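You operate a simulated robot arm through the tools that you are given. There is no shell and no other tool.

Carry out the task below with a simulated robot arm. There is one attempt and no reset: what you move stays moved.

JOB
Steel cap 26 sits askew. Free its two-dot and three-dot bolts, then tighten all four crosswise.

Only the result counts: the job must be done as asked and must still hold three seconds after the hand-in. Knocking over, shifting, dropping, spilling or breaking anything else fails it. A push-on lid holds only when it is set on centred and level and pressed home; a screw cap is set on level and turned clockwise until tight.

ROBOT AND FRAMES
A 7-joint arm with a two-finger parallel gripper, fixed in place. Base frame: the origin is at the foot of the arm, x ahead of it, y to its left, z up. Lengths are in mm, angles in degrees, forces in N, time in s.
With the tool pointing down near the work surface it reaches from about 360 to 760 mm from the base axis. Its first joint turns from -143.0 to 143.0 degrees. Payload 3 kg.
Tool frame: the origin (TCP) lies between the finger pads and is the grasp point; the fingertips stand 30 mm ahead of it; z points along the fingers, y is the line along which they close. Largest opening 94 mm; finger width 28, thickness 10; the body of the gripper, 50 by 96 mm, starts 55 mm behind the TCP.
Orientation is that of the tool frame in the base frame, as a unit quaternion [w, x, y, z]. With the fingers straight down and closing along the base's y, the tool's x points along the base's -x, its y along +y and its z along -z.

CONTROLS
- The arm moves only by the tool move_arm. Its argument "series" is a list of rows, each a list of 3 entries, a list of its own where there are three numbers: the finger opening in mm, from 0 to 94, then the shift along the tool's x, y, z in mm, then the turn, a rotation vector about the tool's x, y, z in degrees. In form: [[claw, [x, y, z], [ax, ay, az]], ...]. A call has 1 to 20 rows; each row shifts and turns the commanded pose from where the row before left it, along the tool's axes as they then stand. Rows are played at 5 a second. More than 50 mm and 8.6 degrees between two rows, or a gripper value outside its range, and nothing of the call is played. Where a pose cannot be reached the arm comes as near as it can. A force on the tool above 40 N (or 10 N above the force at the start of the call, whichever is more), or a blocked arm, ends the call early, and 0.2 s more pass. Each finger travels about 45 mm/s and halts on what it meets, pressing with about 38 N; the grip force reading is that of the motor and also rises with nothing between the fingers. The clock runs only during rows and for 0.2 s after the last one: add rows that do not move to give the fingers time. It gives the time, the measured TCP pose, the force on the tool (base axes), the opening and the grip force at its end, in the units of the frame above (readings bear some noise), with the torque about the TCP (base axes, N m) and any sound that the robot's microphone picked up.
- Cameras (640 x 400 px; columns grow to the right, rows downward): "scene" is fixed at [50.2, 500, 1617.9]; the picture's right is [-0.62, -0.78, 0.00], its down [-0.33, 0.26, -0.91] and it looks along [0.71, -0.57, -0.42] (base axes); focal length 320 px, centre (320, 200). "wrist" rides on the gripper at [76, 14, -103] in the tool frame; the picture's right is [-0.18, 0.98, 0.00], its down [-0.75, -0.14, -0.64] and it looks along [-0.63, -0.12, 0.77] (tool axes); focal length 243 px, centre (320, 200). There is no depth. A picture from a camera that has moved, and an enlarged one, comes with that camera's place and axes in the base frame and with its lens.
- capture(camera): a new picture of that camera. The clock stands still meanwhile.
- raise_lower(by): slides the trunk up (or, below 0, down) by that many mm; the arm rides with it, the base frame stays. It gives what a move gives, with no picture.
- inspect(camera, box): a new picture of the part [left, top, right, bottom] of that camera's present view, enlarged. The clock stands still meanwhile.
- close_job(): hands the job in; it is judged then, once.

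Places have to be worked out from the pictures, the camera data and where the tool is seen. Open the gripper and draw the arm clear of the work before you hand the job in, unless the task says otherwise.

The tools are called as a command line: name --argument value ..., lists and objects as JSON in quotes. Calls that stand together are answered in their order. move_arm: Moves the arm, as the interface text tells. Its arguments: {"type":"object","properties":{"series":{"type":"array"}},"required":["series"]} The other tools are called the same way: raise_lower (by) slides the trunk up or down; capture (camera) takes a picture; inspect (camera, box) takes an enlarged picture of a part of a camera's view; close_job () hands the job in.

At the start:

```text
time_s: 0.0
position: [613.2, -177.8, 1333.6]
tool_rot: [0.0, 0.0, 1.0, 0.001]
contact_force: [-0.2, -0.5, 0.1]
wrist_torque: [0.01, -0.02, 0.0]
gripper_width: 94.0
grasp_force: 0.0
trunk travel left (down, up): [-275.0, 115.0]
```

scene: 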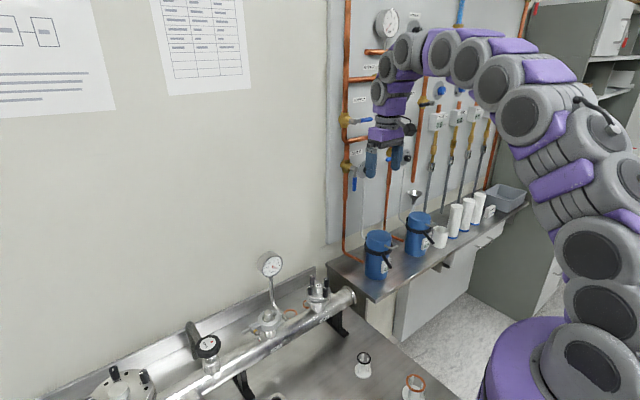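
wrist: 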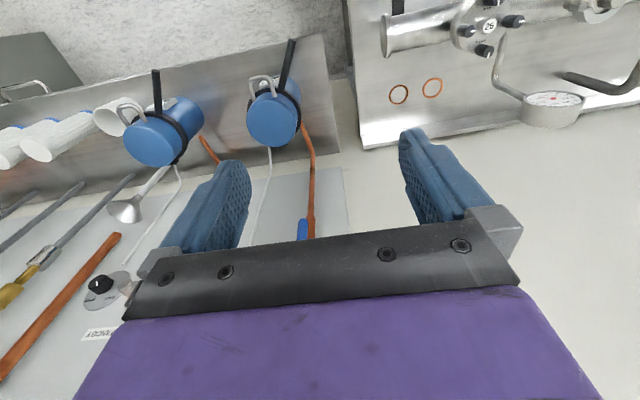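

I start by looking closer at the flange caps on the pipe; cap "26" appears near the pipe's right end in the scene view.

inspect --camera "scene" --box '[280, 260, 360, 310]'

inspect --camera "wrist" --box '[420, 0, 560, 88]'

inspect --camera "scene" --box '[80, 240, 400, 400]'

```text
8.00 times, centred on (320, 285) of scene
camera zoom: at [50.2, 500.0, 1617.9], right [-0.62, -0.78, 0.0], down [-0.33, 0.26, -0.91], along [0.71, -0.57, -0.42], focal length 2562 px, centre (320, -480)
```

zoom: 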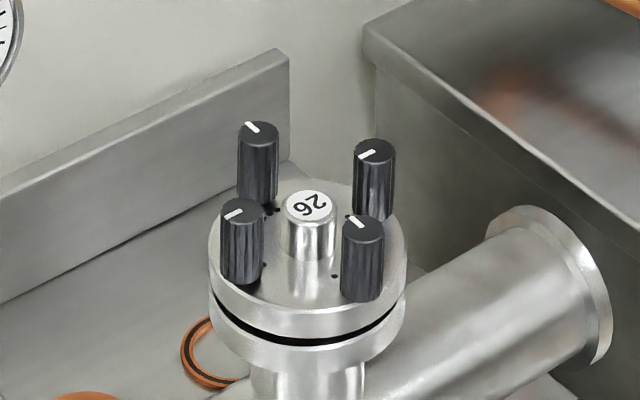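

```text
4.55 times, centred on (490, 44) of wrist
camera zoom: at [536.9, -163.7, 1436.6], right [0.18, 0.98, 0.0], down [0.75, -0.14, 0.64], along [0.63, -0.12, -0.77], focal length 1103 px, centre (-453, 909)
```

zoom: 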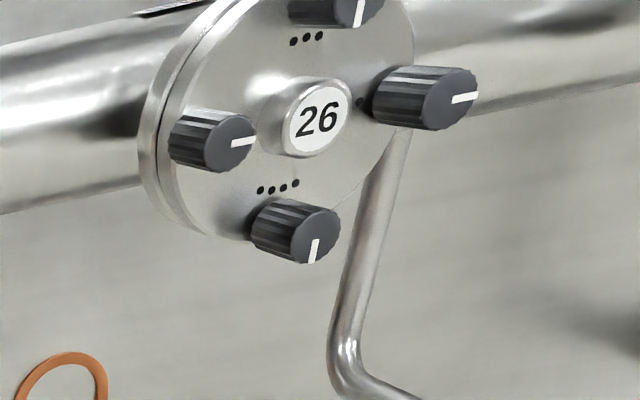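

```text
2.00 times, centred on (240, 320) of scene
camera zoom: at [50.2, 500.0, 1617.9], right [-0.62, -0.78, 0.0], down [-0.33, 0.26, -0.91], along [0.71, -0.57, -0.42], focal length 641 px, centre (480, -40)
```

zoom: 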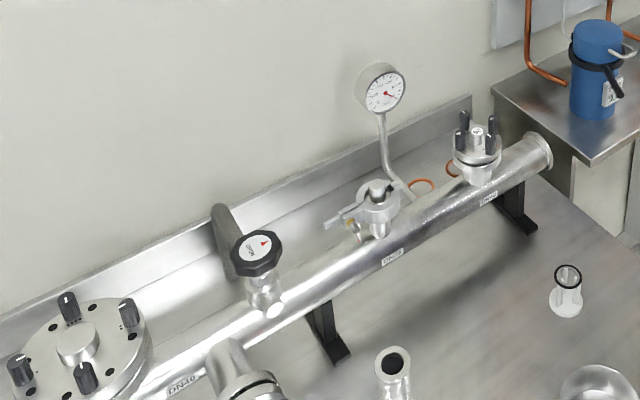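

The label "26" triangulates to roughly (608, 55, 1030). I move the gripper to a viewing spot up and in front of it so that the wrist camera sees the cap and its dots.

move_arm --series '[[94, [15, 32, 20], [0, 0, 0]], [94, [15, 32, 20], [0, 0, 0]], [94, [15, 32, 20], [0, 0, 0]], [94, [15, 32, 20], [0, 0, 0]], [94, [15, 32, 20], [0, 0, 0]], [94, [15, 32, 20], [0, 0, 0]], [94, [14, 31, 20], [0, 0, 0]], [94, [14, 31, 20], [0, 0, 0]], [94, [0, 0, 0], [0, 0, 0]]]'

capture --camera "wrist"

capture --camera "scene"

```text
time_s: 2.0
position: [494.0, 78.7, 1173.8]
tool_rot: [0.001, 0.001, 1.0, 0.0]
contact_force: [-0.7, -0.8, 0.3]
wrist_torque: [-0.01, 0.0, -0.01]
gripper_width: 94.1
grasp_force: 0.0
trunk travel left (down, up): [-275.0, 115.0]
```

```text
taken
camera wrist: at [417.0, 94.1, 1277.7], right [0.18, 0.98, 0.0], down [0.75, -0.14, 0.64], along [0.63, -0.12, -0.77], focal length 243 px, centre (320, 200)
```

wrist: 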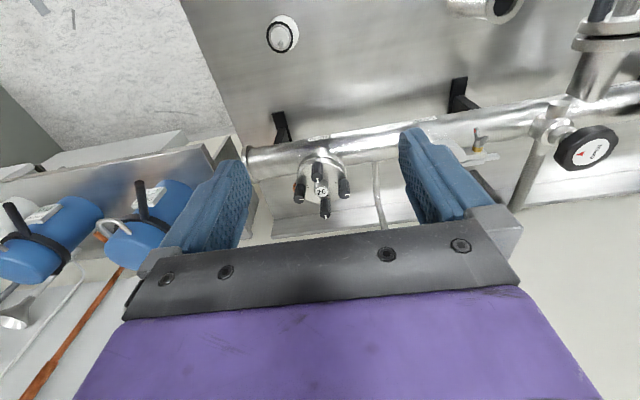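

```text
taken
```

scene: 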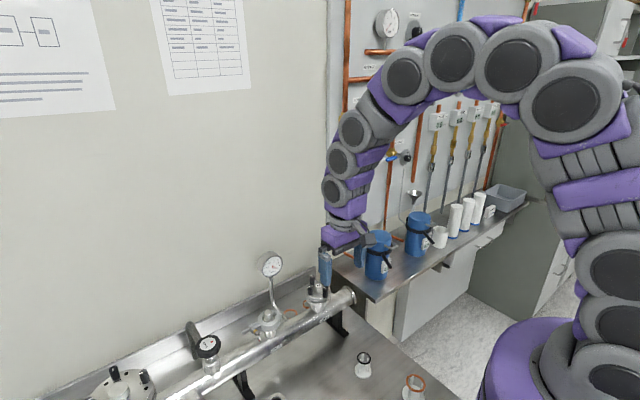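

inspect --camera "wrist" --box '[272, 135, 372, 225]'

inspect --camera "wrist" --box '[290, 160, 354, 200]'

```text
4.44 times, centred on (322, 180) of wrist
camera zoom: at [417.0, 94.1, 1277.7], right [0.18, 0.98, 0.0], down [0.75, -0.14, 0.64], along [0.63, -0.12, -0.77], focal length 1078 px, centre (311, 289)
```

zoom: 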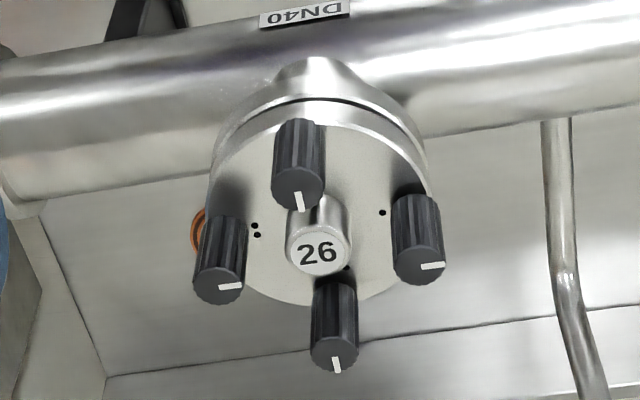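

```text
10.00 times, centred on (322, 180) of wrist
camera zoom: at [417.0, 94.1, 1277.7], right [0.18, 0.98, 0.0], down [0.75, -0.14, 0.64], along [0.63, -0.12, -0.77], focal length 2426 px, centre (300, 400)
```

zoom: 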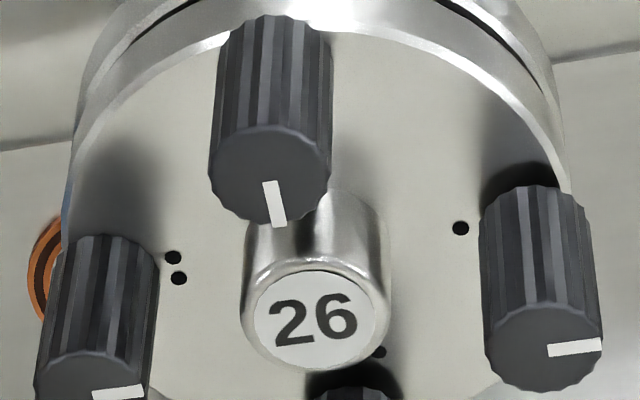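

The view shows one-dot at the +y side, two-dot at −y, three-dot near the robot (−x) and four-dot on the far side; knob tops are at about z 1044 and the boss top at about 1035. I let the arm settle for a few still rows to gauge reading noise before approaching.

move_arm --series '[[60, [0, 0, 0], [0, 0, 0]], [60, [0, 0, 0], [0, 0, 0]], [60, [0, 0, 0], [0, 0, 0]]]'

inspect --camera "scene" --box '[296, 268, 344, 298]'

```text
time_s: 2.8
position: [493.4, 79.8, 1174.3]
tool_rot: [0.001, 0.0, 1.0, -0.001]
contact_force: [0.2, 0.5, -0.4]
wrist_torque: [0.02, 0.01, 0.0]
gripper_width: 60.1
grasp_force: 0.2
trunk travel left (down, up): [-275.0, 115.0]
```

```text
13.33 times, centred on (320, 283) of scene
camera zoom: at [50.2, 500.0, 1617.9], right [-0.62, -0.78, 0.0], down [-0.33, 0.26, -0.91], along [0.71, -0.57, -0.42], focal length 4271 px, centre (320, -907)
```

zoom: 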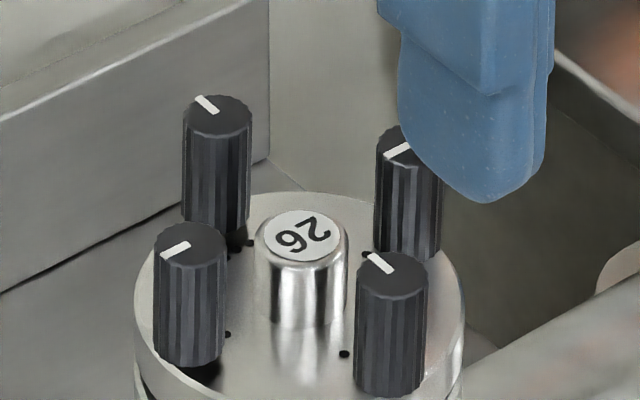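

Steady-state reading is (493.4, 79.8, 1174.3). I now go above the two-dot knob (about 600, 33) with the fingertips ~18 mm above the knob tops, and check alignment.

move_arm --series '[[40, [-27, -11.6, 0], [0, 0, 0]], [40, [-27, -11.6, 0], [0, 0, 0]], [40, [-27, -11.6, 20], [0, 0, 0]], [40, [-25.8, -11.7, 30], [0, 0, 0]], [40, [0, 0, 29], [0, 0, 0]], [40, [0, 0, 0], [0, 0, 0]], [40, [0, 0, 0], [0, 0, 0]]]'

capture --camera "wrist"

inspect --camera "scene" --box '[280, 250, 360, 300]'

```text
time_s: 4.4
position: [600.7, 32.1, 1096.6]
tool_rot: [0.002, 0.0, 1.0, -0.001]
contact_force: [0.4, 0.2, 0.1]
wrist_torque: [0.01, 0.01, -0.01]
gripper_width: 40.1
grasp_force: 0.1
trunk travel left (down, up): [-275.0, 115.0]
```

```text
taken
camera wrist: at [524.7, 45.8, 1200.5], right [0.18, 0.98, 0.0], down [0.75, -0.14, 0.64], along [0.63, -0.12, -0.77], focal length 243 px, centre (320, 200)
```

wrist: 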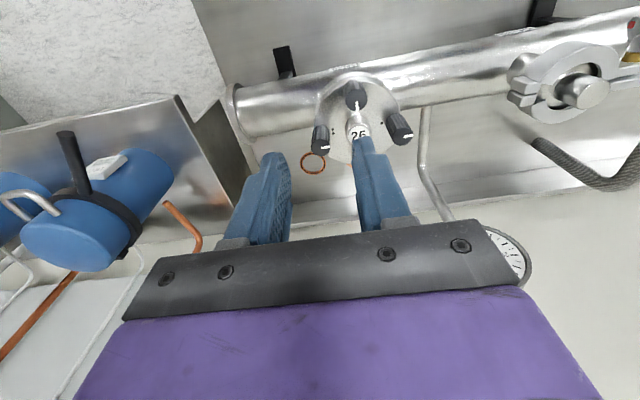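

```text
8.00 times, centred on (320, 275) of scene
camera zoom: at [50.2, 500.0, 1617.9], right [-0.62, -0.78, 0.0], down [-0.33, 0.26, -0.91], along [0.71, -0.57, -0.42], focal length 2562 px, centre (320, -400)
```

zoom: 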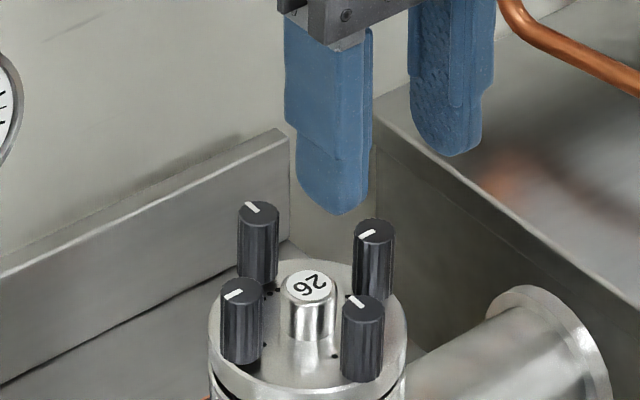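

inspect --camera "wrist" --box '[280, 80, 424, 170]'

```text
4.44 times, centred on (352, 125) of wrist
camera zoom: at [524.7, 45.8, 1200.5], right [0.18, 0.98, 0.0], down [0.75, -0.14, 0.64], along [0.63, -0.12, -0.77], focal length 1078 px, centre (178, 533)
```

zoom: 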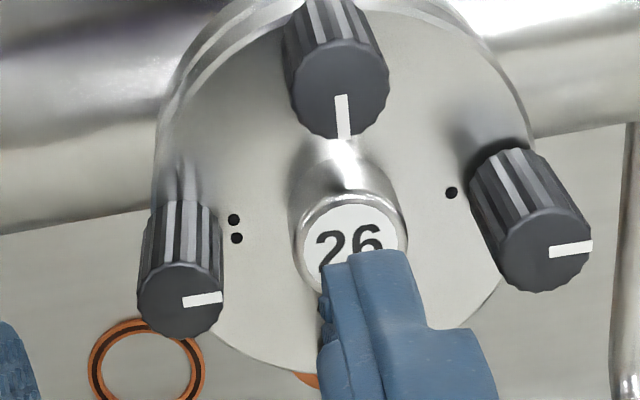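

Refined geometry gives some ambiguity in x/z of the knob top. I rotate the tool 90° clockwise in place to get a side view (and as the start of a loosening stroke).

move_arm --series '[[40, [0, 0, -10], [0, 0, 8]], [40, [0, 0, 0], [0, 0, 8]], [40, [0, 0, 0], [0, 0, 8]], [40, [0, 0, 0], [0, 0, 8]], [40, [0, 0, 0], [0, 0, 8]], [40, [0, 0, 0], [0, 0, 8]], [40, [0, 0, 0], [0, 0, 8]], [40, [0, 0, 0], [0, 0, 8]], [40, [0, 0, 0], [0, 0, 8]], [40, [0, 0, 0], [0, 0, 8]], [40, [0, 0, 0], [0, 0, 8]], [40, [0, 0, 0], [0, 0, 2]], [40, [0, 0, 0], [0, 0, 0]], [40, [0, 0, 0], [0, 0, 0]]]'

capture --camera "wrist"

capture --camera "scene"

```text
time_s: 7.4
position: [598.1, 30.6, 1105.8]
tool_rot: [0.0, 0.707, 0.708, 0.0]
contact_force: [0.0, -0.8, 0.6]
wrist_torque: [0.01, -0.03, -0.02]
gripper_width: 40.3
grasp_force: 0.0
trunk travel left (down, up): [-275.0, 115.0]
```

```text
taken
camera wrist: at [613.8, 107.2, 1208.9], right [0.98, -0.18, 0.0], down [-0.14, -0.75, 0.64], along [-0.12, -0.63, -0.77], focal length 243 px, centre (320, 200)
```

wrist: 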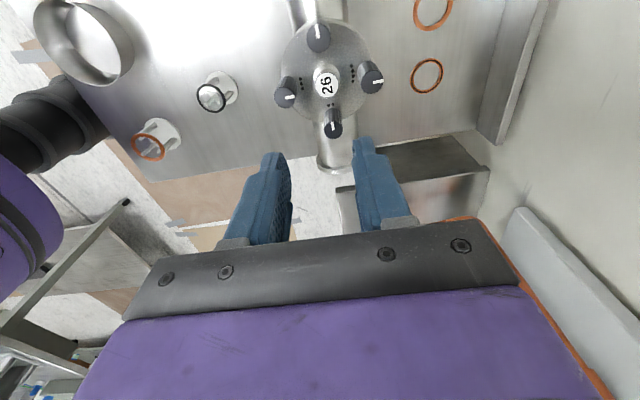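

```text
taken
```

scene: 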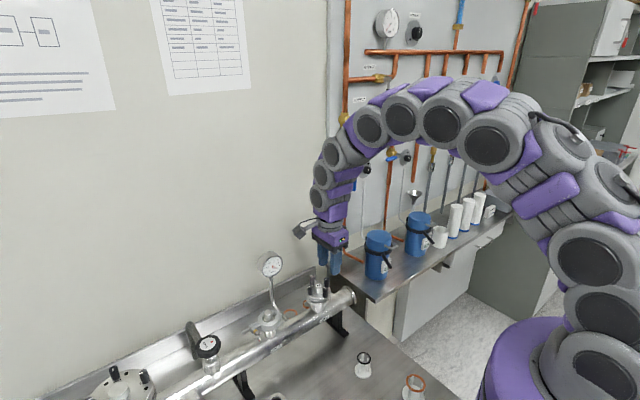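

inspect --camera "wrist" --box '[258, 10, 402, 100]'

inspect --camera "wrist" --box '[258, 70, 402, 160]'

```text
4.44 times, centred on (330, 55) of wrist
camera zoom: at [613.8, 107.2, 1208.9], right [0.98, -0.18, 0.0], down [-0.14, -0.75, 0.64], along [-0.12, -0.63, -0.77], focal length 1078 px, centre (276, 844)
```

zoom: 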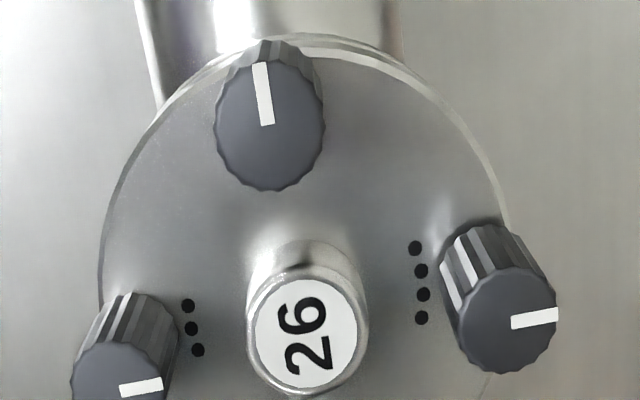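

```text
4.44 times, centred on (330, 115) of wrist
camera zoom: at [613.8, 107.2, 1208.9], right [0.98, -0.18, 0.0], down [-0.14, -0.75, 0.64], along [-0.12, -0.63, -0.77], focal length 1078 px, centre (276, 578)
```

zoom: 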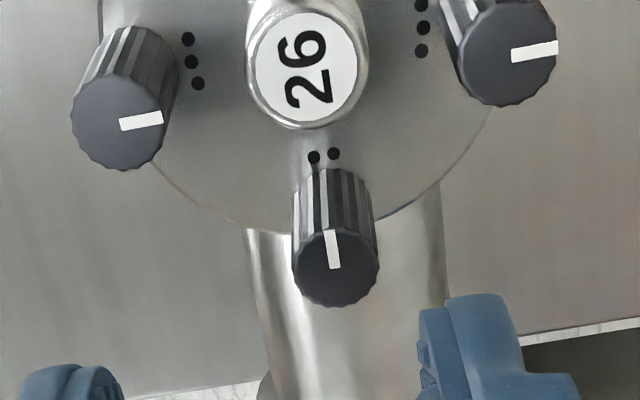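

This view confirms dots: two-dot (−y) top at about (610, 30.4, 1035), three ≈(580, 59.5), four ≈(640, 59), one ≈(610, 88.5), boss top ≈1028. I centre over the two-dot knob by the picture offset (tool y +10.2, x −1.3), lower to just above it and check.

move_arm --series '[[34, [-1.3, 10.2, 0], [0, 0, 0]], [34, [0, 0, 14], [0, 0, 0]], [34, [0, 0, 14], [0, 0, 0]], [34, [0, 0, 0], [0, 0, 0]], [34, [0, 0, 0], [0, 0, 0]]]'

inspect --camera "wrist" --box '[256, 60, 384, 220]'

inspect --camera "scene" --box '[280, 250, 360, 300]'

```text
time_s: 8.6
position: [610.5, 29.8, 1077.8]
tool_rot: [0.0, 0.707, 0.707, 0.0]
contact_force: [-0.5, 0.1, -0.2]
wrist_torque: [0.01, -0.02, -0.02]
gripper_width: 34.0
grasp_force: 0.1
trunk travel left (down, up): [-275.0, 115.0]
```

```text
2.50 times, centred on (320, 140) of wrist
camera zoom: at [624.7, 106.6, 1180.2], right [0.98, -0.18, 0.0], down [-0.14, -0.75, 0.64], along [-0.12, -0.63, -0.77], focal length 606 px, centre (320, 350)
```

zoom: 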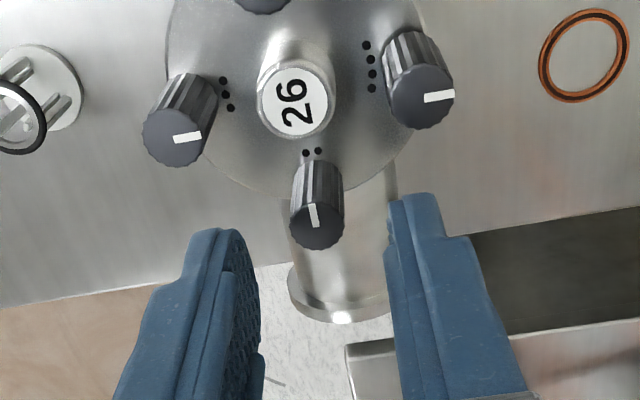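

```text
8.00 times, centred on (320, 275) of scene
camera zoom: at [50.2, 500.0, 1617.9], right [-0.62, -0.78, 0.0], down [-0.33, 0.26, -0.91], along [0.71, -0.57, -0.42], focal length 2562 px, centre (320, -400)
```

zoom: 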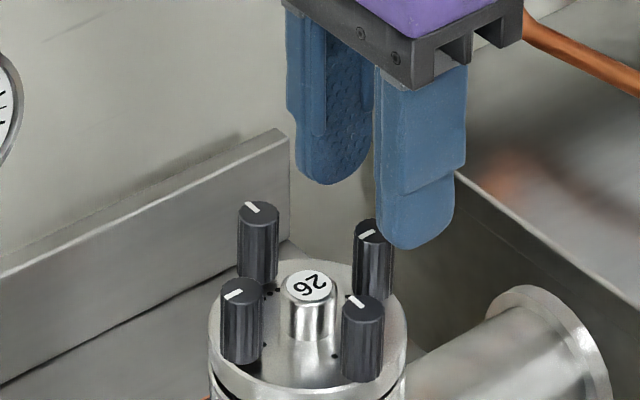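

Knob is centred between the fingers. I descend 14 mm so the tips straddle the knob top and check again.

move_arm --series '[[34, [0, 0, 7], [0, 0, 0]], [34, [0, 0, 7], [0, 0, 0]], [34, [0, 0, 0], [0, 0, 0]]]'

inspect --camera "wrist" --box '[256, 80, 384, 240]'

inspect --camera "scene" --box '[296, 265, 344, 295]'

```text
time_s: 9.4
position: [609.5, 30.1, 1063.8]
tool_rot: [0.0, 0.707, 0.707, 0.001]
contact_force: [-0.2, -0.1, -0.1]
wrist_torque: [-0.02, -0.05, -0.03]
gripper_width: 33.8
grasp_force: 0.0
trunk travel left (down, up): [-275.0, 115.0]
```

```text
2.50 times, centred on (320, 160) of wrist
camera zoom: at [624.5, 106.5, 1166.7], right [0.98, -0.18, 0.0], down [-0.14, -0.75, 0.64], along [-0.12, -0.63, -0.77], focal length 606 px, centre (320, 300)
```

zoom: 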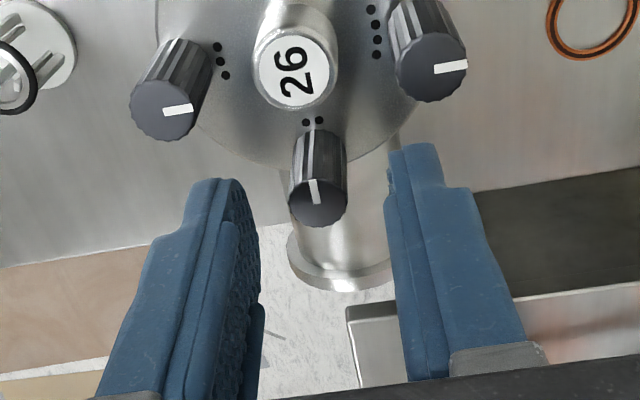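

```text
13.33 times, centred on (320, 280) of scene
camera zoom: at [50.2, 500.0, 1617.9], right [-0.62, -0.78, 0.0], down [-0.33, 0.26, -0.91], along [0.71, -0.57, -0.42], focal length 4271 px, centre (320, -867)
```

zoom: 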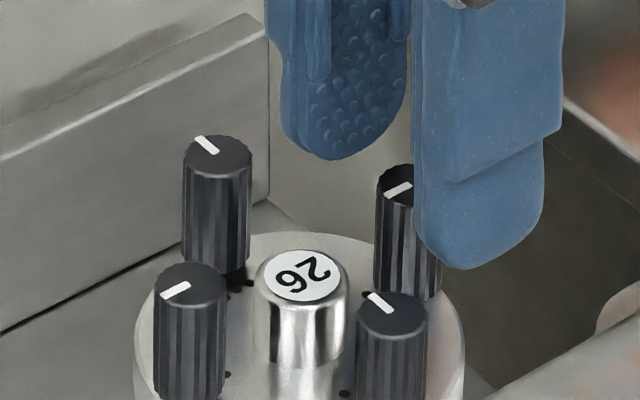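

Tips are level with the knob top and centred. I go down 7 mm more and close on the knob.

move_arm --series '[[34, [0, 0, 7], [0, 0, 0]], [34, [0, 0, 0], [0, 0, 0]], [20, [0, 0, 0], [0, 0, 0]], [10, [0, 0, 0], [0, 0, 0]], [10, [0, 0, 0], [0, 0, 0]], [10, [0, 0, 0], [0, 0, 0]]]'

inspect --camera "wrist" --box '[256, 80, 384, 240]'

inspect --camera "scene" --box '[296, 265, 344, 295]'

```text
time_s: 10.8
position: [609.1, 30.9, 1058.0]
tool_rot: [0.0, 0.707, 0.707, 0.0]
contact_force: [-3.6, 0.4, 0.0]
wrist_torque: [-0.07, -0.11, 0.01]
gripper_width: 13.9
grasp_force: 38.1
trunk travel left (down, up): [-275.0, 115.0]
```

```text
2.50 times, centred on (320, 160) of wrist
camera zoom: at [624.5, 106.7, 1159.9], right [0.98, -0.18, 0.0], down [-0.14, -0.75, 0.64], along [-0.12, -0.63, -0.77], focal length 606 px, centre (320, 300)
```

zoom: 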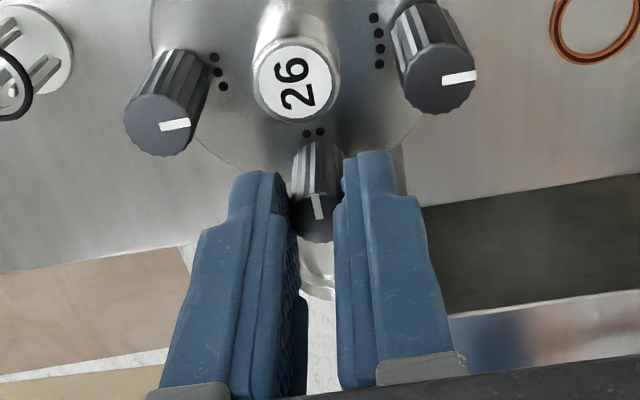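

```text
13.33 times, centred on (320, 280) of scene
camera zoom: at [50.2, 500.0, 1617.9], right [-0.62, -0.78, 0.0], down [-0.33, 0.26, -0.91], along [0.71, -0.57, -0.42], focal length 4271 px, centre (320, -867)
```

zoom: 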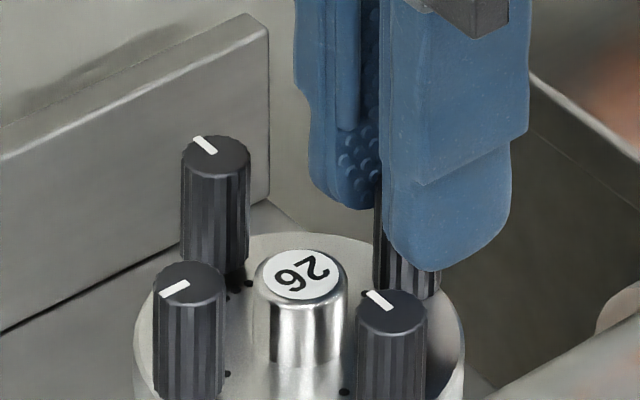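

Knob gripped (13.9 mm, 38 N). I turn counter-clockwise (−az) 24° and read torque.

move_arm --series '[[8, [0, 0, 0], [0, 0, -6]], [8, [0, 0, 0], [0, 0, -6]], [8, [0, 0, 0], [0, 0, -6]], [8, [0, 0, 0], [0, 0, -6]]]'

inspect --camera "wrist" --box '[256, 80, 384, 240]'

```text
time_s: 11.8
position: [610.4, 29.6, 1057.4]
tool_rot: [0.001, 0.544, 0.839, 0.0]
contact_force: [2.3, 2.1, -2.4]
wrist_torque: [-0.44, -0.4, -0.03]
gripper_width: 13.6
grasp_force: 37.9
trunk travel left (down, up): [-275.0, 115.0]
```

```text
2.50 times, centred on (320, 160) of wrist
camera zoom: at [592.4, 106.1, 1159.5], right [0.97, 0.23, 0.0], down [0.18, -0.74, 0.64], along [0.15, -0.63, -0.77], focal length 606 px, centre (320, 300)
```

zoom: 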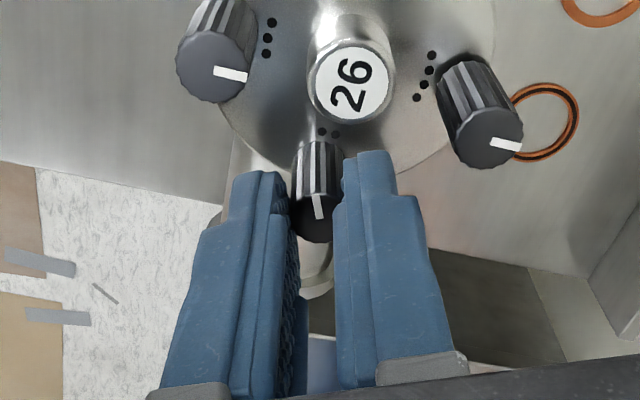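

The knob turned with the tool with little torque. I continue counter-clockwise another 66°.

move_arm --series '[[8, [0, 0, 0], [0, 0, -6.6]], [8, [0, 0, 0], [0, 0, -6.6]], [8, [0, 0, 0], [0, 0, -6.6]], [8, [0, 0, 0], [0, 0, -6.6]], [8, [0, 0, 0], [0, 0, -6.6]]]'

move_arm --series '[[8, [0, 0, 0], [0, 0, -6.6]], [8, [0, 0, 0], [0, 0, -6.6]], [8, [0, 0, 0], [0, 0, -6.6]], [8, [0, 0, 0], [0, 0, -6.6]], [8, [0, 0, 0], [0, 0, -6.6]]]'

inspect --camera "wrist" --box '[256, 80, 384, 240]'

inspect --camera "scene" --box '[296, 265, 344, 295]'

```text
time_s: 13.0
position: [609.6, 29.3, 1056.8]
tool_rot: [0.001, 0.283, 0.959, 0.0]
contact_force: [4.9, 6.9, 4.8]
wrist_torque: [0.34, -0.5, -0.02]
gripper_width: 13.9
grasp_force: 38.2
trunk travel left (down, up): [-275.0, 115.0]
```

```text
time_s: 14.2
position: [610.5, 30.9, 1057.9]
tool_rot: [0.001, -0.001, 1.0, -0.001]
contact_force: [8.7, 10.7, 3.5]
wrist_torque: [0.57, -0.78, -0.03]
gripper_width: 13.8
grasp_force: 38.3
trunk travel left (down, up): [-275.0, 115.0]
```

```text
2.50 times, centred on (320, 160) of wrist
camera zoom: at [534.1, 44.9, 1159.9], right [0.18, 0.98, 0.0], down [0.75, -0.14, 0.64], along [0.63, -0.12, -0.77], focal length 606 px, centre (320, 300)
```

zoom: 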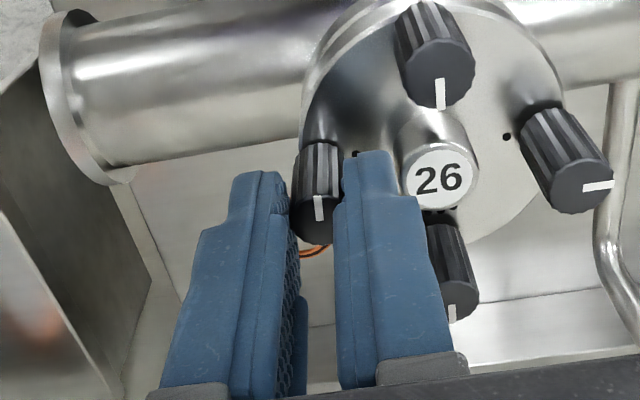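

```text
13.33 times, centred on (320, 280) of scene
camera zoom: at [50.2, 500.0, 1617.9], right [-0.62, -0.78, 0.0], down [-0.33, 0.26, -0.91], along [0.71, -0.57, -0.42], focal length 4271 px, centre (320, -867)
```

zoom: 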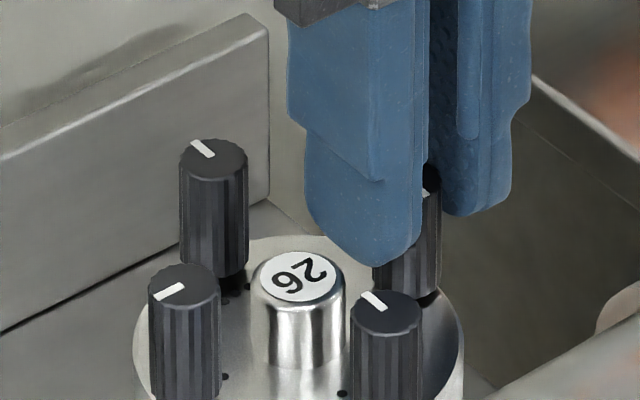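

Turned 90° so far with growing side force (~14 N) from slight off-centring. I briefly release and regrip in place to relax it, then continue counter-clockwise.

move_arm --series '[[18, [0, 0, 0], [0, 0, 0]], [18, [0, 0, 0], [0, 0, 0]], [18, [0, 0, 0], [0, 0, 0]]]'

inspect --camera "wrist" --box '[284, 80, 380, 200]'

inspect --camera "scene" --box '[296, 265, 344, 295]'

```text
time_s: 15.0
position: [608.4, 29.0, 1057.0]
tool_rot: [0.0, 0.001, 1.0, -0.002]
contact_force: [-0.1, 0.9, -0.6]
wrist_torque: [0.02, 0.0, 0.02]
gripper_width: 18.0
grasp_force: 0.3
trunk travel left (down, up): [-275.0, 115.0]
```

```text
3.33 times, centred on (332, 140) of wrist
camera zoom: at [533.4, 43.6, 1160.0], right [0.18, 0.98, 0.0], down [0.75, -0.14, 0.64], along [0.63, -0.12, -0.77], focal length 809 px, centre (280, 400)
```

zoom: 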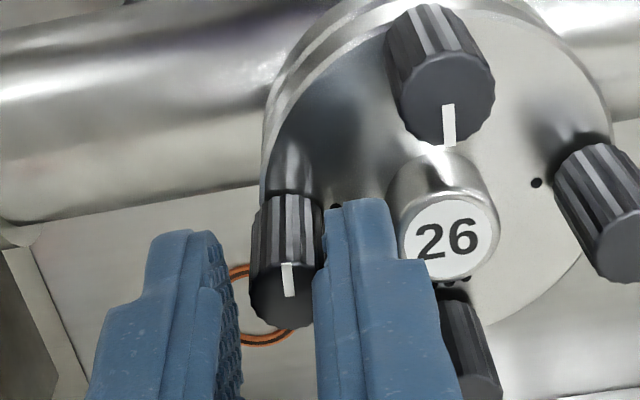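

```text
13.33 times, centred on (320, 280) of scene
camera zoom: at [50.2, 500.0, 1617.9], right [-0.62, -0.78, 0.0], down [-0.33, 0.26, -0.91], along [0.71, -0.57, -0.42], focal length 4271 px, centre (320, -867)
```

zoom: 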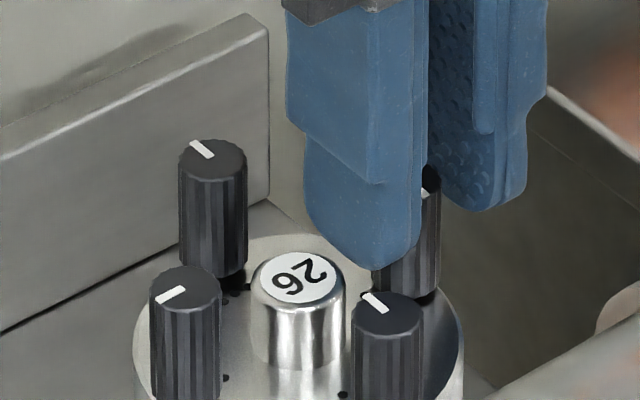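

The knob appears ~1 mm toward +y and ~2 mm toward +x of the finger centre. I shift by that, regrip and continue counter-clockwise 66°.

move_arm --series '[[18, [-2, 1, 0], [0, 0, 0]], [18, [0, 0, 0], [0, 0, 0]], [8, [0, 0, 0], [0, 0, 0]], [8, [0, 0, 0], [0, 0, 0]]]'

move_arm --series '[[8, [0, 0, 0], [0, 0, -6.6]], [8, [0, 0, 0], [0, 0, -6.6]], [8, [0, 0, 0], [0, 0, -6.6]], [8, [0, 0, 0], [0, 0, -6.6]], [8, [0, 0, 0], [0, 0, -6.6]]]'

move_arm --series '[[8, [0, 0, 0], [0, 0, -6.6]], [8, [0, 0, 0], [0, 0, -6.6]], [8, [0, 0, 0], [0, 0, -6.6]], [8, [0, 0, 0], [0, 0, -6.6]], [8, [0, 0, 0], [0, 0, -6.6]]]'

capture --camera "wrist"

inspect --camera "scene" --box '[296, 265, 344, 295]'

```text
time_s: 16.0
position: [611.3, 29.8, 1055.5]
tool_rot: [-0.001, 0.0, 1.0, 0.0]
contact_force: [-0.8, -0.1, 0.6]
wrist_torque: [-0.05, 0.0, 0.0]
gripper_width: 13.7
grasp_force: 38.0
trunk travel left (down, up): [-275.0, 115.0]
```

```text
time_s: 17.2
position: [611.6, 31.8, 1057.4]
tool_rot: [0.001, -0.285, 0.959, -0.002]
contact_force: [2.8, 3.3, 2.0]
wrist_torque: [0.28, -0.22, -0.02]
gripper_width: 13.7
grasp_force: 37.9
trunk travel left (down, up): [-275.0, 115.0]
```

```text
time_s: 18.4
position: [611.5, 31.8, 1056.5]
tool_rot: [-0.001, -0.546, 0.838, -0.001]
contact_force: [0.3, 10.5, 2.4]
wrist_torque: [0.82, -0.17, -0.01]
gripper_width: 13.9
grasp_force: 37.9
trunk travel left (down, up): [-275.0, 115.0]
```

```text
taken
camera wrist: at [567.6, -31.1, 1160.0], right [-0.82, 0.57, 0.0], down [0.43, 0.63, 0.64], along [0.36, 0.53, -0.77], focal length 243 px, centre (320, 200)
```

wrist: 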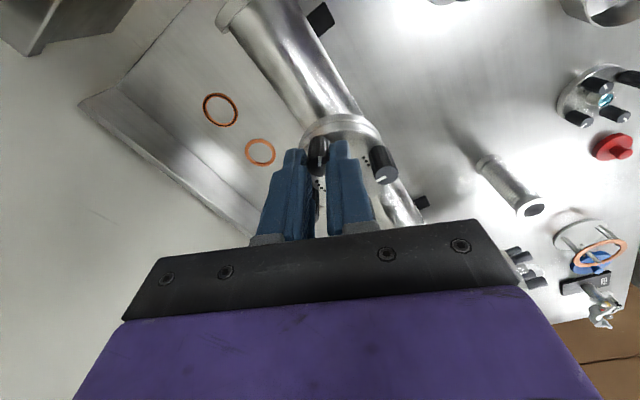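

```text
13.33 times, centred on (320, 280) of scene
camera zoom: at [50.2, 500.0, 1617.9], right [-0.62, -0.78, 0.0], down [-0.33, 0.26, -0.91], along [0.71, -0.57, -0.42], focal length 4271 px, centre (320, -867)
```

zoom: 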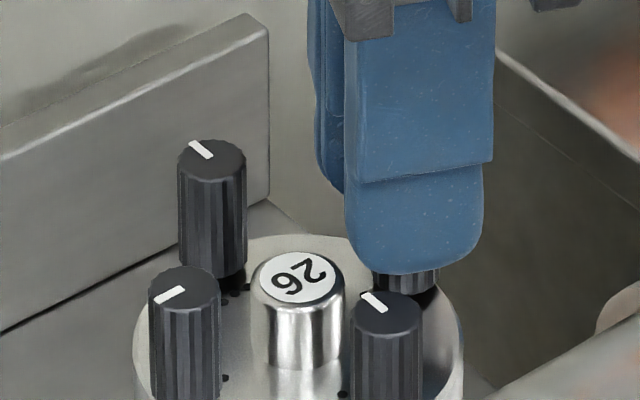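

Total loosening ≈156°. I release, lift clear and inspect the cap to see the effect.

move_arm --series '[[26, [0, 0, 0], [0, 0, 0]], [26, [0, 0, 0], [0, 0, 0]], [30, [0, 0, -25], [0, 0, 0]], [30, [0, 0, -25], [0, 0, 0]], [30, [0, 0, 0], [0, 0, 8]], [30, [0, 0, 0], [0, 0, 8]], [30, [0, 0, 0], [0, 0, 8]], [30, [0, 0, 0], [0, 0, 8]], [30, [0, 0, 0], [0, 0, 8]], [30, [0, 0, 0], [0, 0, 8]], [30, [0, 0, 0], [0, 0, 8]], [30, [0, 0, 0], [0, 0, 8]], [30, [0, 0, 0], [0, 0, 2]], [30, [0, 0, 0], [0, 0, 0]]]'

inspect --camera "wrist" --box '[258, 50, 418, 150]'

inspect --camera "scene" --box '[292, 268, 348, 308]'

```text
time_s: 21.4
position: [611.7, 31.2, 1105.9]
tool_rot: [0.0, 0.002, 1.0, 0.0]
contact_force: [1.1, -0.5, -0.3]
wrist_torque: [0.04, 0.01, 0.01]
gripper_width: 29.7
grasp_force: 0.0
trunk travel left (down, up): [-275.0, 115.0]
```

```text
4.00 times, centred on (338, 100) of wrist
camera zoom: at [536.2, 45.4, 1209.6], right [0.19, 0.98, 0.0], down [0.75, -0.14, 0.64], along [0.63, -0.12, -0.77], focal length 970 px, centre (248, 600)
```

zoom: 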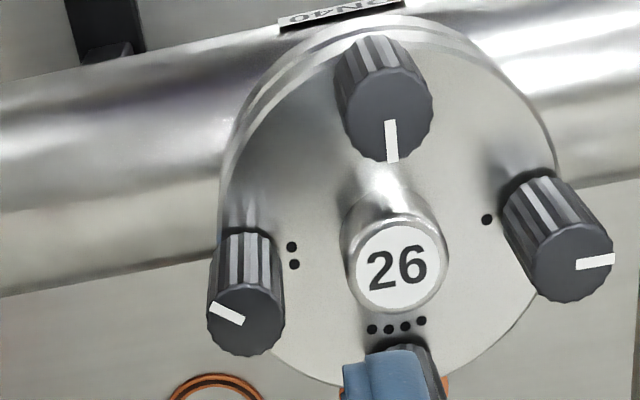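

```text
10.00 times, centred on (320, 288) of scene
camera zoom: at [50.2, 500.0, 1617.9], right [-0.62, -0.78, 0.0], down [-0.33, 0.26, -0.91], along [0.71, -0.57, -0.42], focal length 3203 px, centre (320, -680)
```

zoom: 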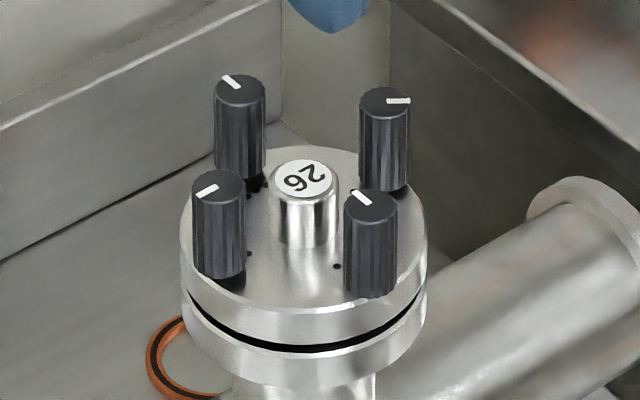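

inspect --camera "scene" --box '[305, 274, 337, 300]'

inspect --camera "wrist" --box '[300, 50, 420, 130]'

```text
15.38 times, centred on (321, 287) of scene
camera zoom: at [50.2, 500.0, 1617.9], right [-0.62, -0.78, 0.0], down [-0.33, 0.26, -0.91], along [0.71, -0.57, -0.42], focal length 4928 px, centre (305, -1138)
```

zoom: 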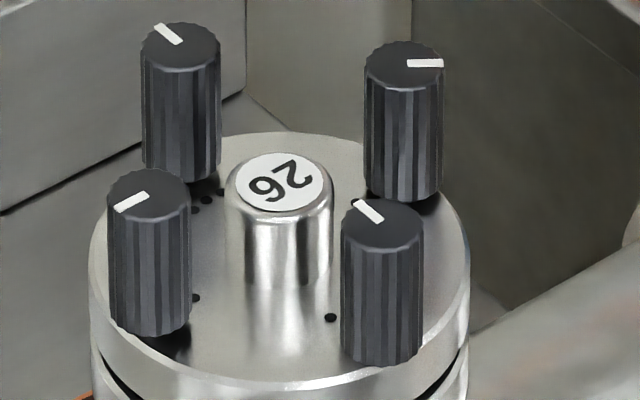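

```text
5.00 times, centred on (360, 90) of wrist
camera zoom: at [536.2, 45.4, 1209.6], right [0.19, 0.98, 0.0], down [0.75, -0.14, 0.64], along [0.63, -0.12, -0.77], focal length 1213 px, centre (120, 750)
```

zoom: 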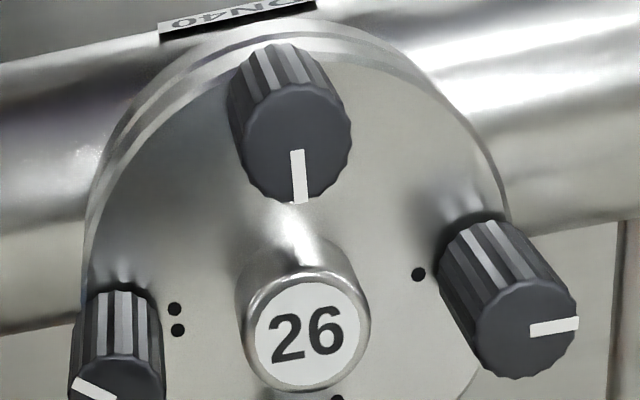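

One- and four-dot knobs show a shadow gap beneath (loose), three-dot none (tight), two-dot now slightly raised. I loosen two-dot another ~85° for certainty: descend, grip, turn counter-clockwise.

move_arm --series '[[20, [0, 0, 0], [0, 0, 0]], [20, [0, 0, 20], [0, 0, 0]], [20, [0, 0, 15], [0, 0, 0]], [20, [0, 0, 7], [0, 0, 0]], [20, [0, 0, 7], [0, 0, 0]], [8, [0, 0, 0], [0, 0, 0]], [8, [0, 0, 0], [0, 0, 0]]]'

move_arm --series '[[8, [0, 0, 0], [0, 0, -6.6]], [8, [0, 0, 0], [0, 0, -6.6]], [8, [0, 0, 0], [0, 0, -6.6]], [8, [0, 0, 0], [0, 0, -6.6]], [8, [0, 0, 0], [0, 0, -6.6]], [8, [0, 0, 0], [0, 0, -6.6]], [8, [0, 0, 0], [0, 0, -6.6]]]'

move_arm --series '[[8, [0, 0, 0], [0, 0, -6.6]], [8, [0, 0, 0], [0, 0, -6.6]], [8, [0, 0, 0], [0, 0, -6.6]], [8, [0, 0, 0], [0, 0, -6.6]], [8, [0, 0, 0], [0, 0, -6.6]], [8, [0, 0, 0], [0, 0, -6.6]]]'

```text
time_s: 23.0
position: [612.2, 31.0, 1056.5]
tool_rot: [0.0, 0.0, 1.0, 0.0]
contact_force: [-1.7, -3.0, 0.6]
wrist_torque: [-0.28, 0.07, 0.04]
gripper_width: 13.6
grasp_force: 38.5
trunk travel left (down, up): [-275.0, 115.0]
```

```text
time_s: 24.6
position: [610.3, 33.4, 1058.3]
tool_rot: [-0.001, -0.393, 0.919, 0.001]
contact_force: [-1.3, 6.4, -6.4]
wrist_torque: [0.09, 0.08, -0.19]
gripper_width: 13.8
grasp_force: 38.3
trunk travel left (down, up): [-275.0, 115.0]
```

```text
time_s: 26.0
position: [611.0, 31.2, 1057.3]
tool_rot: [0.0, -0.681, 0.732, 0.0]
contact_force: [-7.6, 2.2, 0.3]
wrist_torque: [0.2, 0.41, -0.27]
gripper_width: 13.8
grasp_force: 37.9
trunk travel left (down, up): [-275.0, 115.0]
```

Torque about z rose to −0.27 N·m late in the stroke, possibly an end stop. I check the picture for slip.

inspect --camera "wrist" --box '[256, 80, 384, 240]'

inspect --camera "scene" --box '[296, 265, 344, 295]'

```text
2.50 times, centred on (320, 160) of wrist
camera zoom: at [591.5, -43.7, 1161.1], right [-0.97, 0.25, 0.0], down [0.19, 0.74, 0.64], along [0.16, 0.62, -0.77], focal length 606 px, centre (320, 300)
```

zoom: 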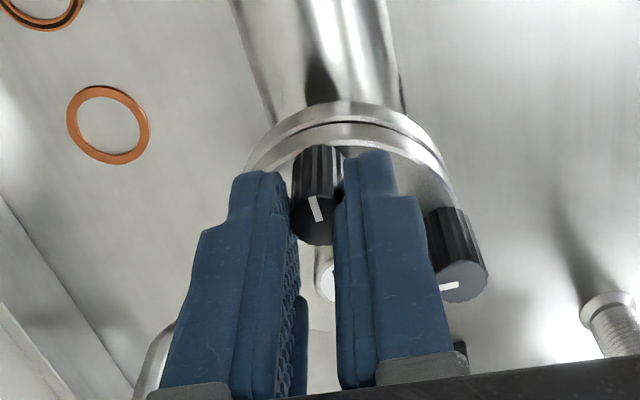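

```text
13.33 times, centred on (320, 280) of scene
camera zoom: at [50.2, 500.0, 1617.9], right [-0.62, -0.78, 0.0], down [-0.33, 0.26, -0.91], along [0.71, -0.57, -0.42], focal length 4271 px, centre (320, -867)
```

zoom: 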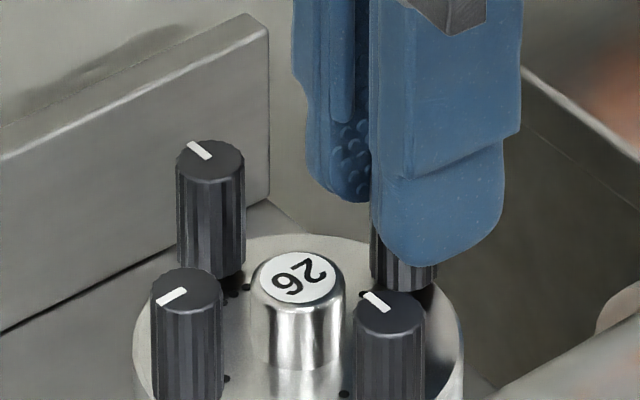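

The knob stopped turning in the fingers: its mark now points outward, like the (loose) one- and four-dot knobs, so the bolt is at its free stop after ~180°. I release, lift, rotate back to yaw 0 and move over the three-dot knob.

move_arm --series '[[28, [0, 0, 0], [0, 0, 0]], [28, [0, 0, 0], [0, 0, 0]], [28, [0, 0, -24], [0, 0, 0]], [28, [0, 0, -24], [0, 0, 0]], [28, [0, 0, 0], [0, 0, 8]], [28, [0, 0, 0], [0, 0, 8]], [28, [0, 0, 0], [0, 0, 8]], [28, [0, 0, 0], [0, 0, 8]], [28, [0, 0, 0], [0, 0, 8]], [28, [0, 0, 0], [0, 0, 8]], [28, [0, 0, 0], [0, 0, 8]], [28, [0, 0, 0], [0, 0, 8]], [28, [0, 0, 0], [0, 0, 8]], [28, [0, 0, 0], [0, 0, 8]], [28, [0, 0, 0], [0, 0, 5.8]], [28, [31, 28.5, 0], [0, 0, 0]], [28, [0, 0, 0], [0, 0, 0]], [28, [0, 0, 0], [0, 0, 0]]]'

inspect --camera "wrist" --box '[240, 80, 400, 180]'

inspect --camera "scene" --box '[305, 270, 337, 300]'

```text
time_s: 29.8
position: [577.0, 58.4, 1105.5]
tool_rot: [0.001, 0.0, 1.0, 0.0]
contact_force: [-0.4, 0.0, 0.5]
wrist_torque: [0.0, 0.04, 0.02]
gripper_width: 27.8
grasp_force: 0.1
trunk travel left (down, up): [-275.0, 115.0]
```

```text
4.00 times, centred on (320, 130) of wrist
camera zoom: at [500.7, 73.3, 1208.8], right [0.18, 0.98, 0.0], down [0.75, -0.14, 0.64], along [0.63, -0.12, -0.77], focal length 970 px, centre (320, 480)
```

zoom: 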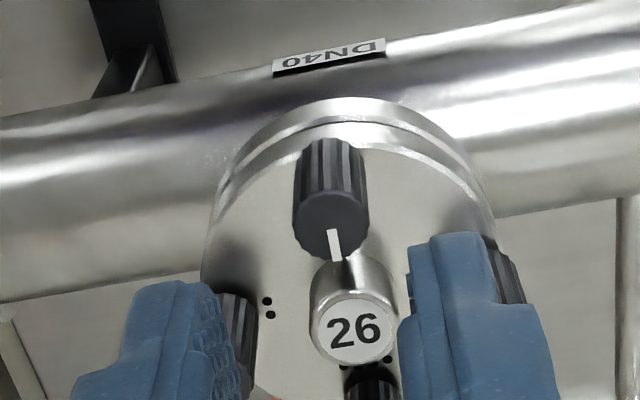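

```text
13.33 times, centred on (321, 285) of scene
camera zoom: at [50.2, 500.0, 1617.9], right [-0.62, -0.78, 0.0], down [-0.33, 0.26, -0.91], along [0.71, -0.57, -0.42], focal length 4271 px, centre (307, -933)
```

zoom: 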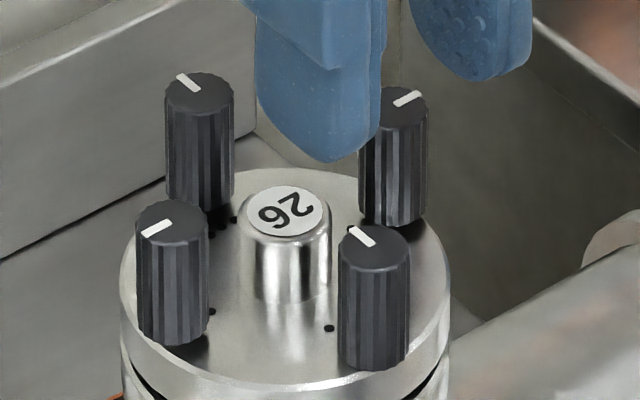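

Two-dot mark now points outward. For three-dot I correct by (+4.3, +1.7) mm, rotate 90° clockwise for the stroke start, and verify.

move_arm --series '[[28, [-4.3, 1.7, 0], [0, 0, 0]], [28, [0, 0, 0], [0, 0, 8]], [28, [0, 0, 0], [0, 0, 8]], [28, [0, 0, 0], [0, 0, 8]], [28, [0, 0, 0], [0, 0, 8]], [28, [0, 0, 0], [0, 0, 8]], [28, [0, 0, 0], [0, 0, 8]], [28, [0, 0, 0], [0, 0, 8]], [28, [0, 0, 0], [0, 0, 8]], [28, [0, 0, 0], [0, 0, 8]], [28, [0, 0, 0], [0, 0, 8]], [28, [0, 0, 0], [0, 0, 8]], [28, [0, 0, 0], [0, 0, 2]], [20, [0, 0, 20], [0, 0, 0]], [20, [0, 0, 8], [0, 0, 0]], [20, [0, 0, 0], [0, 0, 0]]]'

inspect --camera "wrist" --box '[256, 80, 384, 240]'

inspect --camera "scene" --box '[296, 265, 344, 295]'

```text
time_s: 33.2
position: [585.0, 60.8, 1078.5]
tool_rot: [0.001, 0.707, 0.707, -0.001]
contact_force: [0.1, 0.0, 0.7]
wrist_torque: [-0.01, -0.01, -0.04]
gripper_width: 20.1
grasp_force: 0.0
trunk travel left (down, up): [-275.0, 115.0]
```

```text
2.50 times, centred on (320, 160) of wrist
camera zoom: at [599.9, 136.9, 1181.1], right [0.98, -0.18, 0.0], down [-0.14, -0.75, 0.64], along [-0.12, -0.63, -0.77], focal length 606 px, centre (320, 300)
```

zoom: 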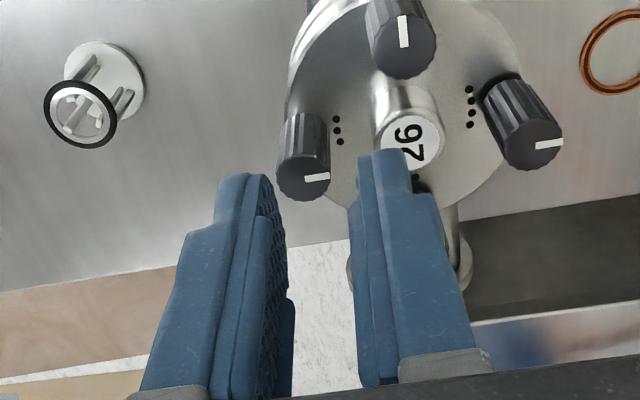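

```text
13.33 times, centred on (320, 280) of scene
camera zoom: at [50.2, 500.0, 1617.9], right [-0.62, -0.78, 0.0], down [-0.33, 0.26, -0.91], along [0.71, -0.57, -0.42], focal length 4271 px, centre (320, -867)
```

zoom: 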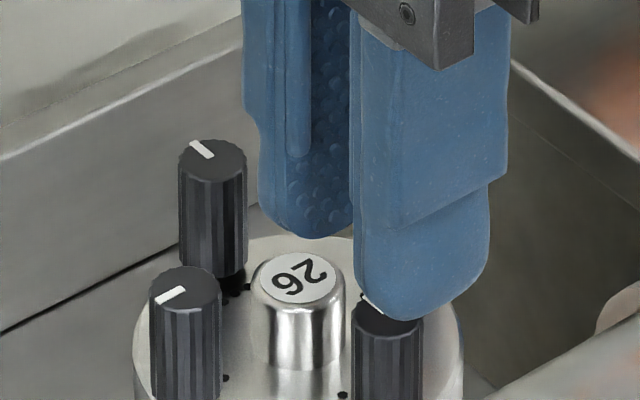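

The three-dot knob is (−5.1, −1.8) mm off the finger axis. I correct and re-check before descending.

move_arm --series '[[20, [-1.8, -5.1, 0], [0, 0, 0]], [20, [0, 0, 0], [0, 0, 0]], [20, [0, 0, 5], [0, 0, 0]], [20, [0, 0, 0], [0, 0, 0]]]'

inspect --camera "wrist" --box '[256, 80, 384, 240]'

```text
time_s: 34.2
position: [580.4, 59.2, 1073.3]
tool_rot: [0.001, 0.707, 0.708, 0.0]
contact_force: [-1.1, 0.2, 0.1]
wrist_torque: [-0.02, 0.01, 0.0]
gripper_width: 20.5
grasp_force: 0.1
trunk travel left (down, up): [-275.0, 115.0]
```

```text
2.50 times, centred on (320, 160) of wrist
camera zoom: at [594.3, 134.8, 1176.4], right [0.98, -0.18, 0.0], down [-0.14, -0.75, 0.64], along [-0.12, -0.63, -0.77], focal length 606 px, centre (320, 300)
```

zoom: 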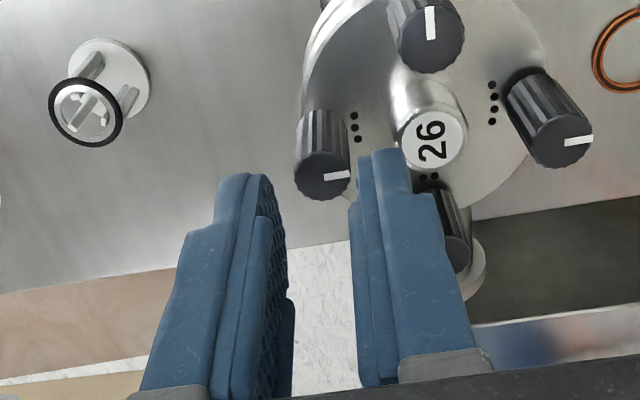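

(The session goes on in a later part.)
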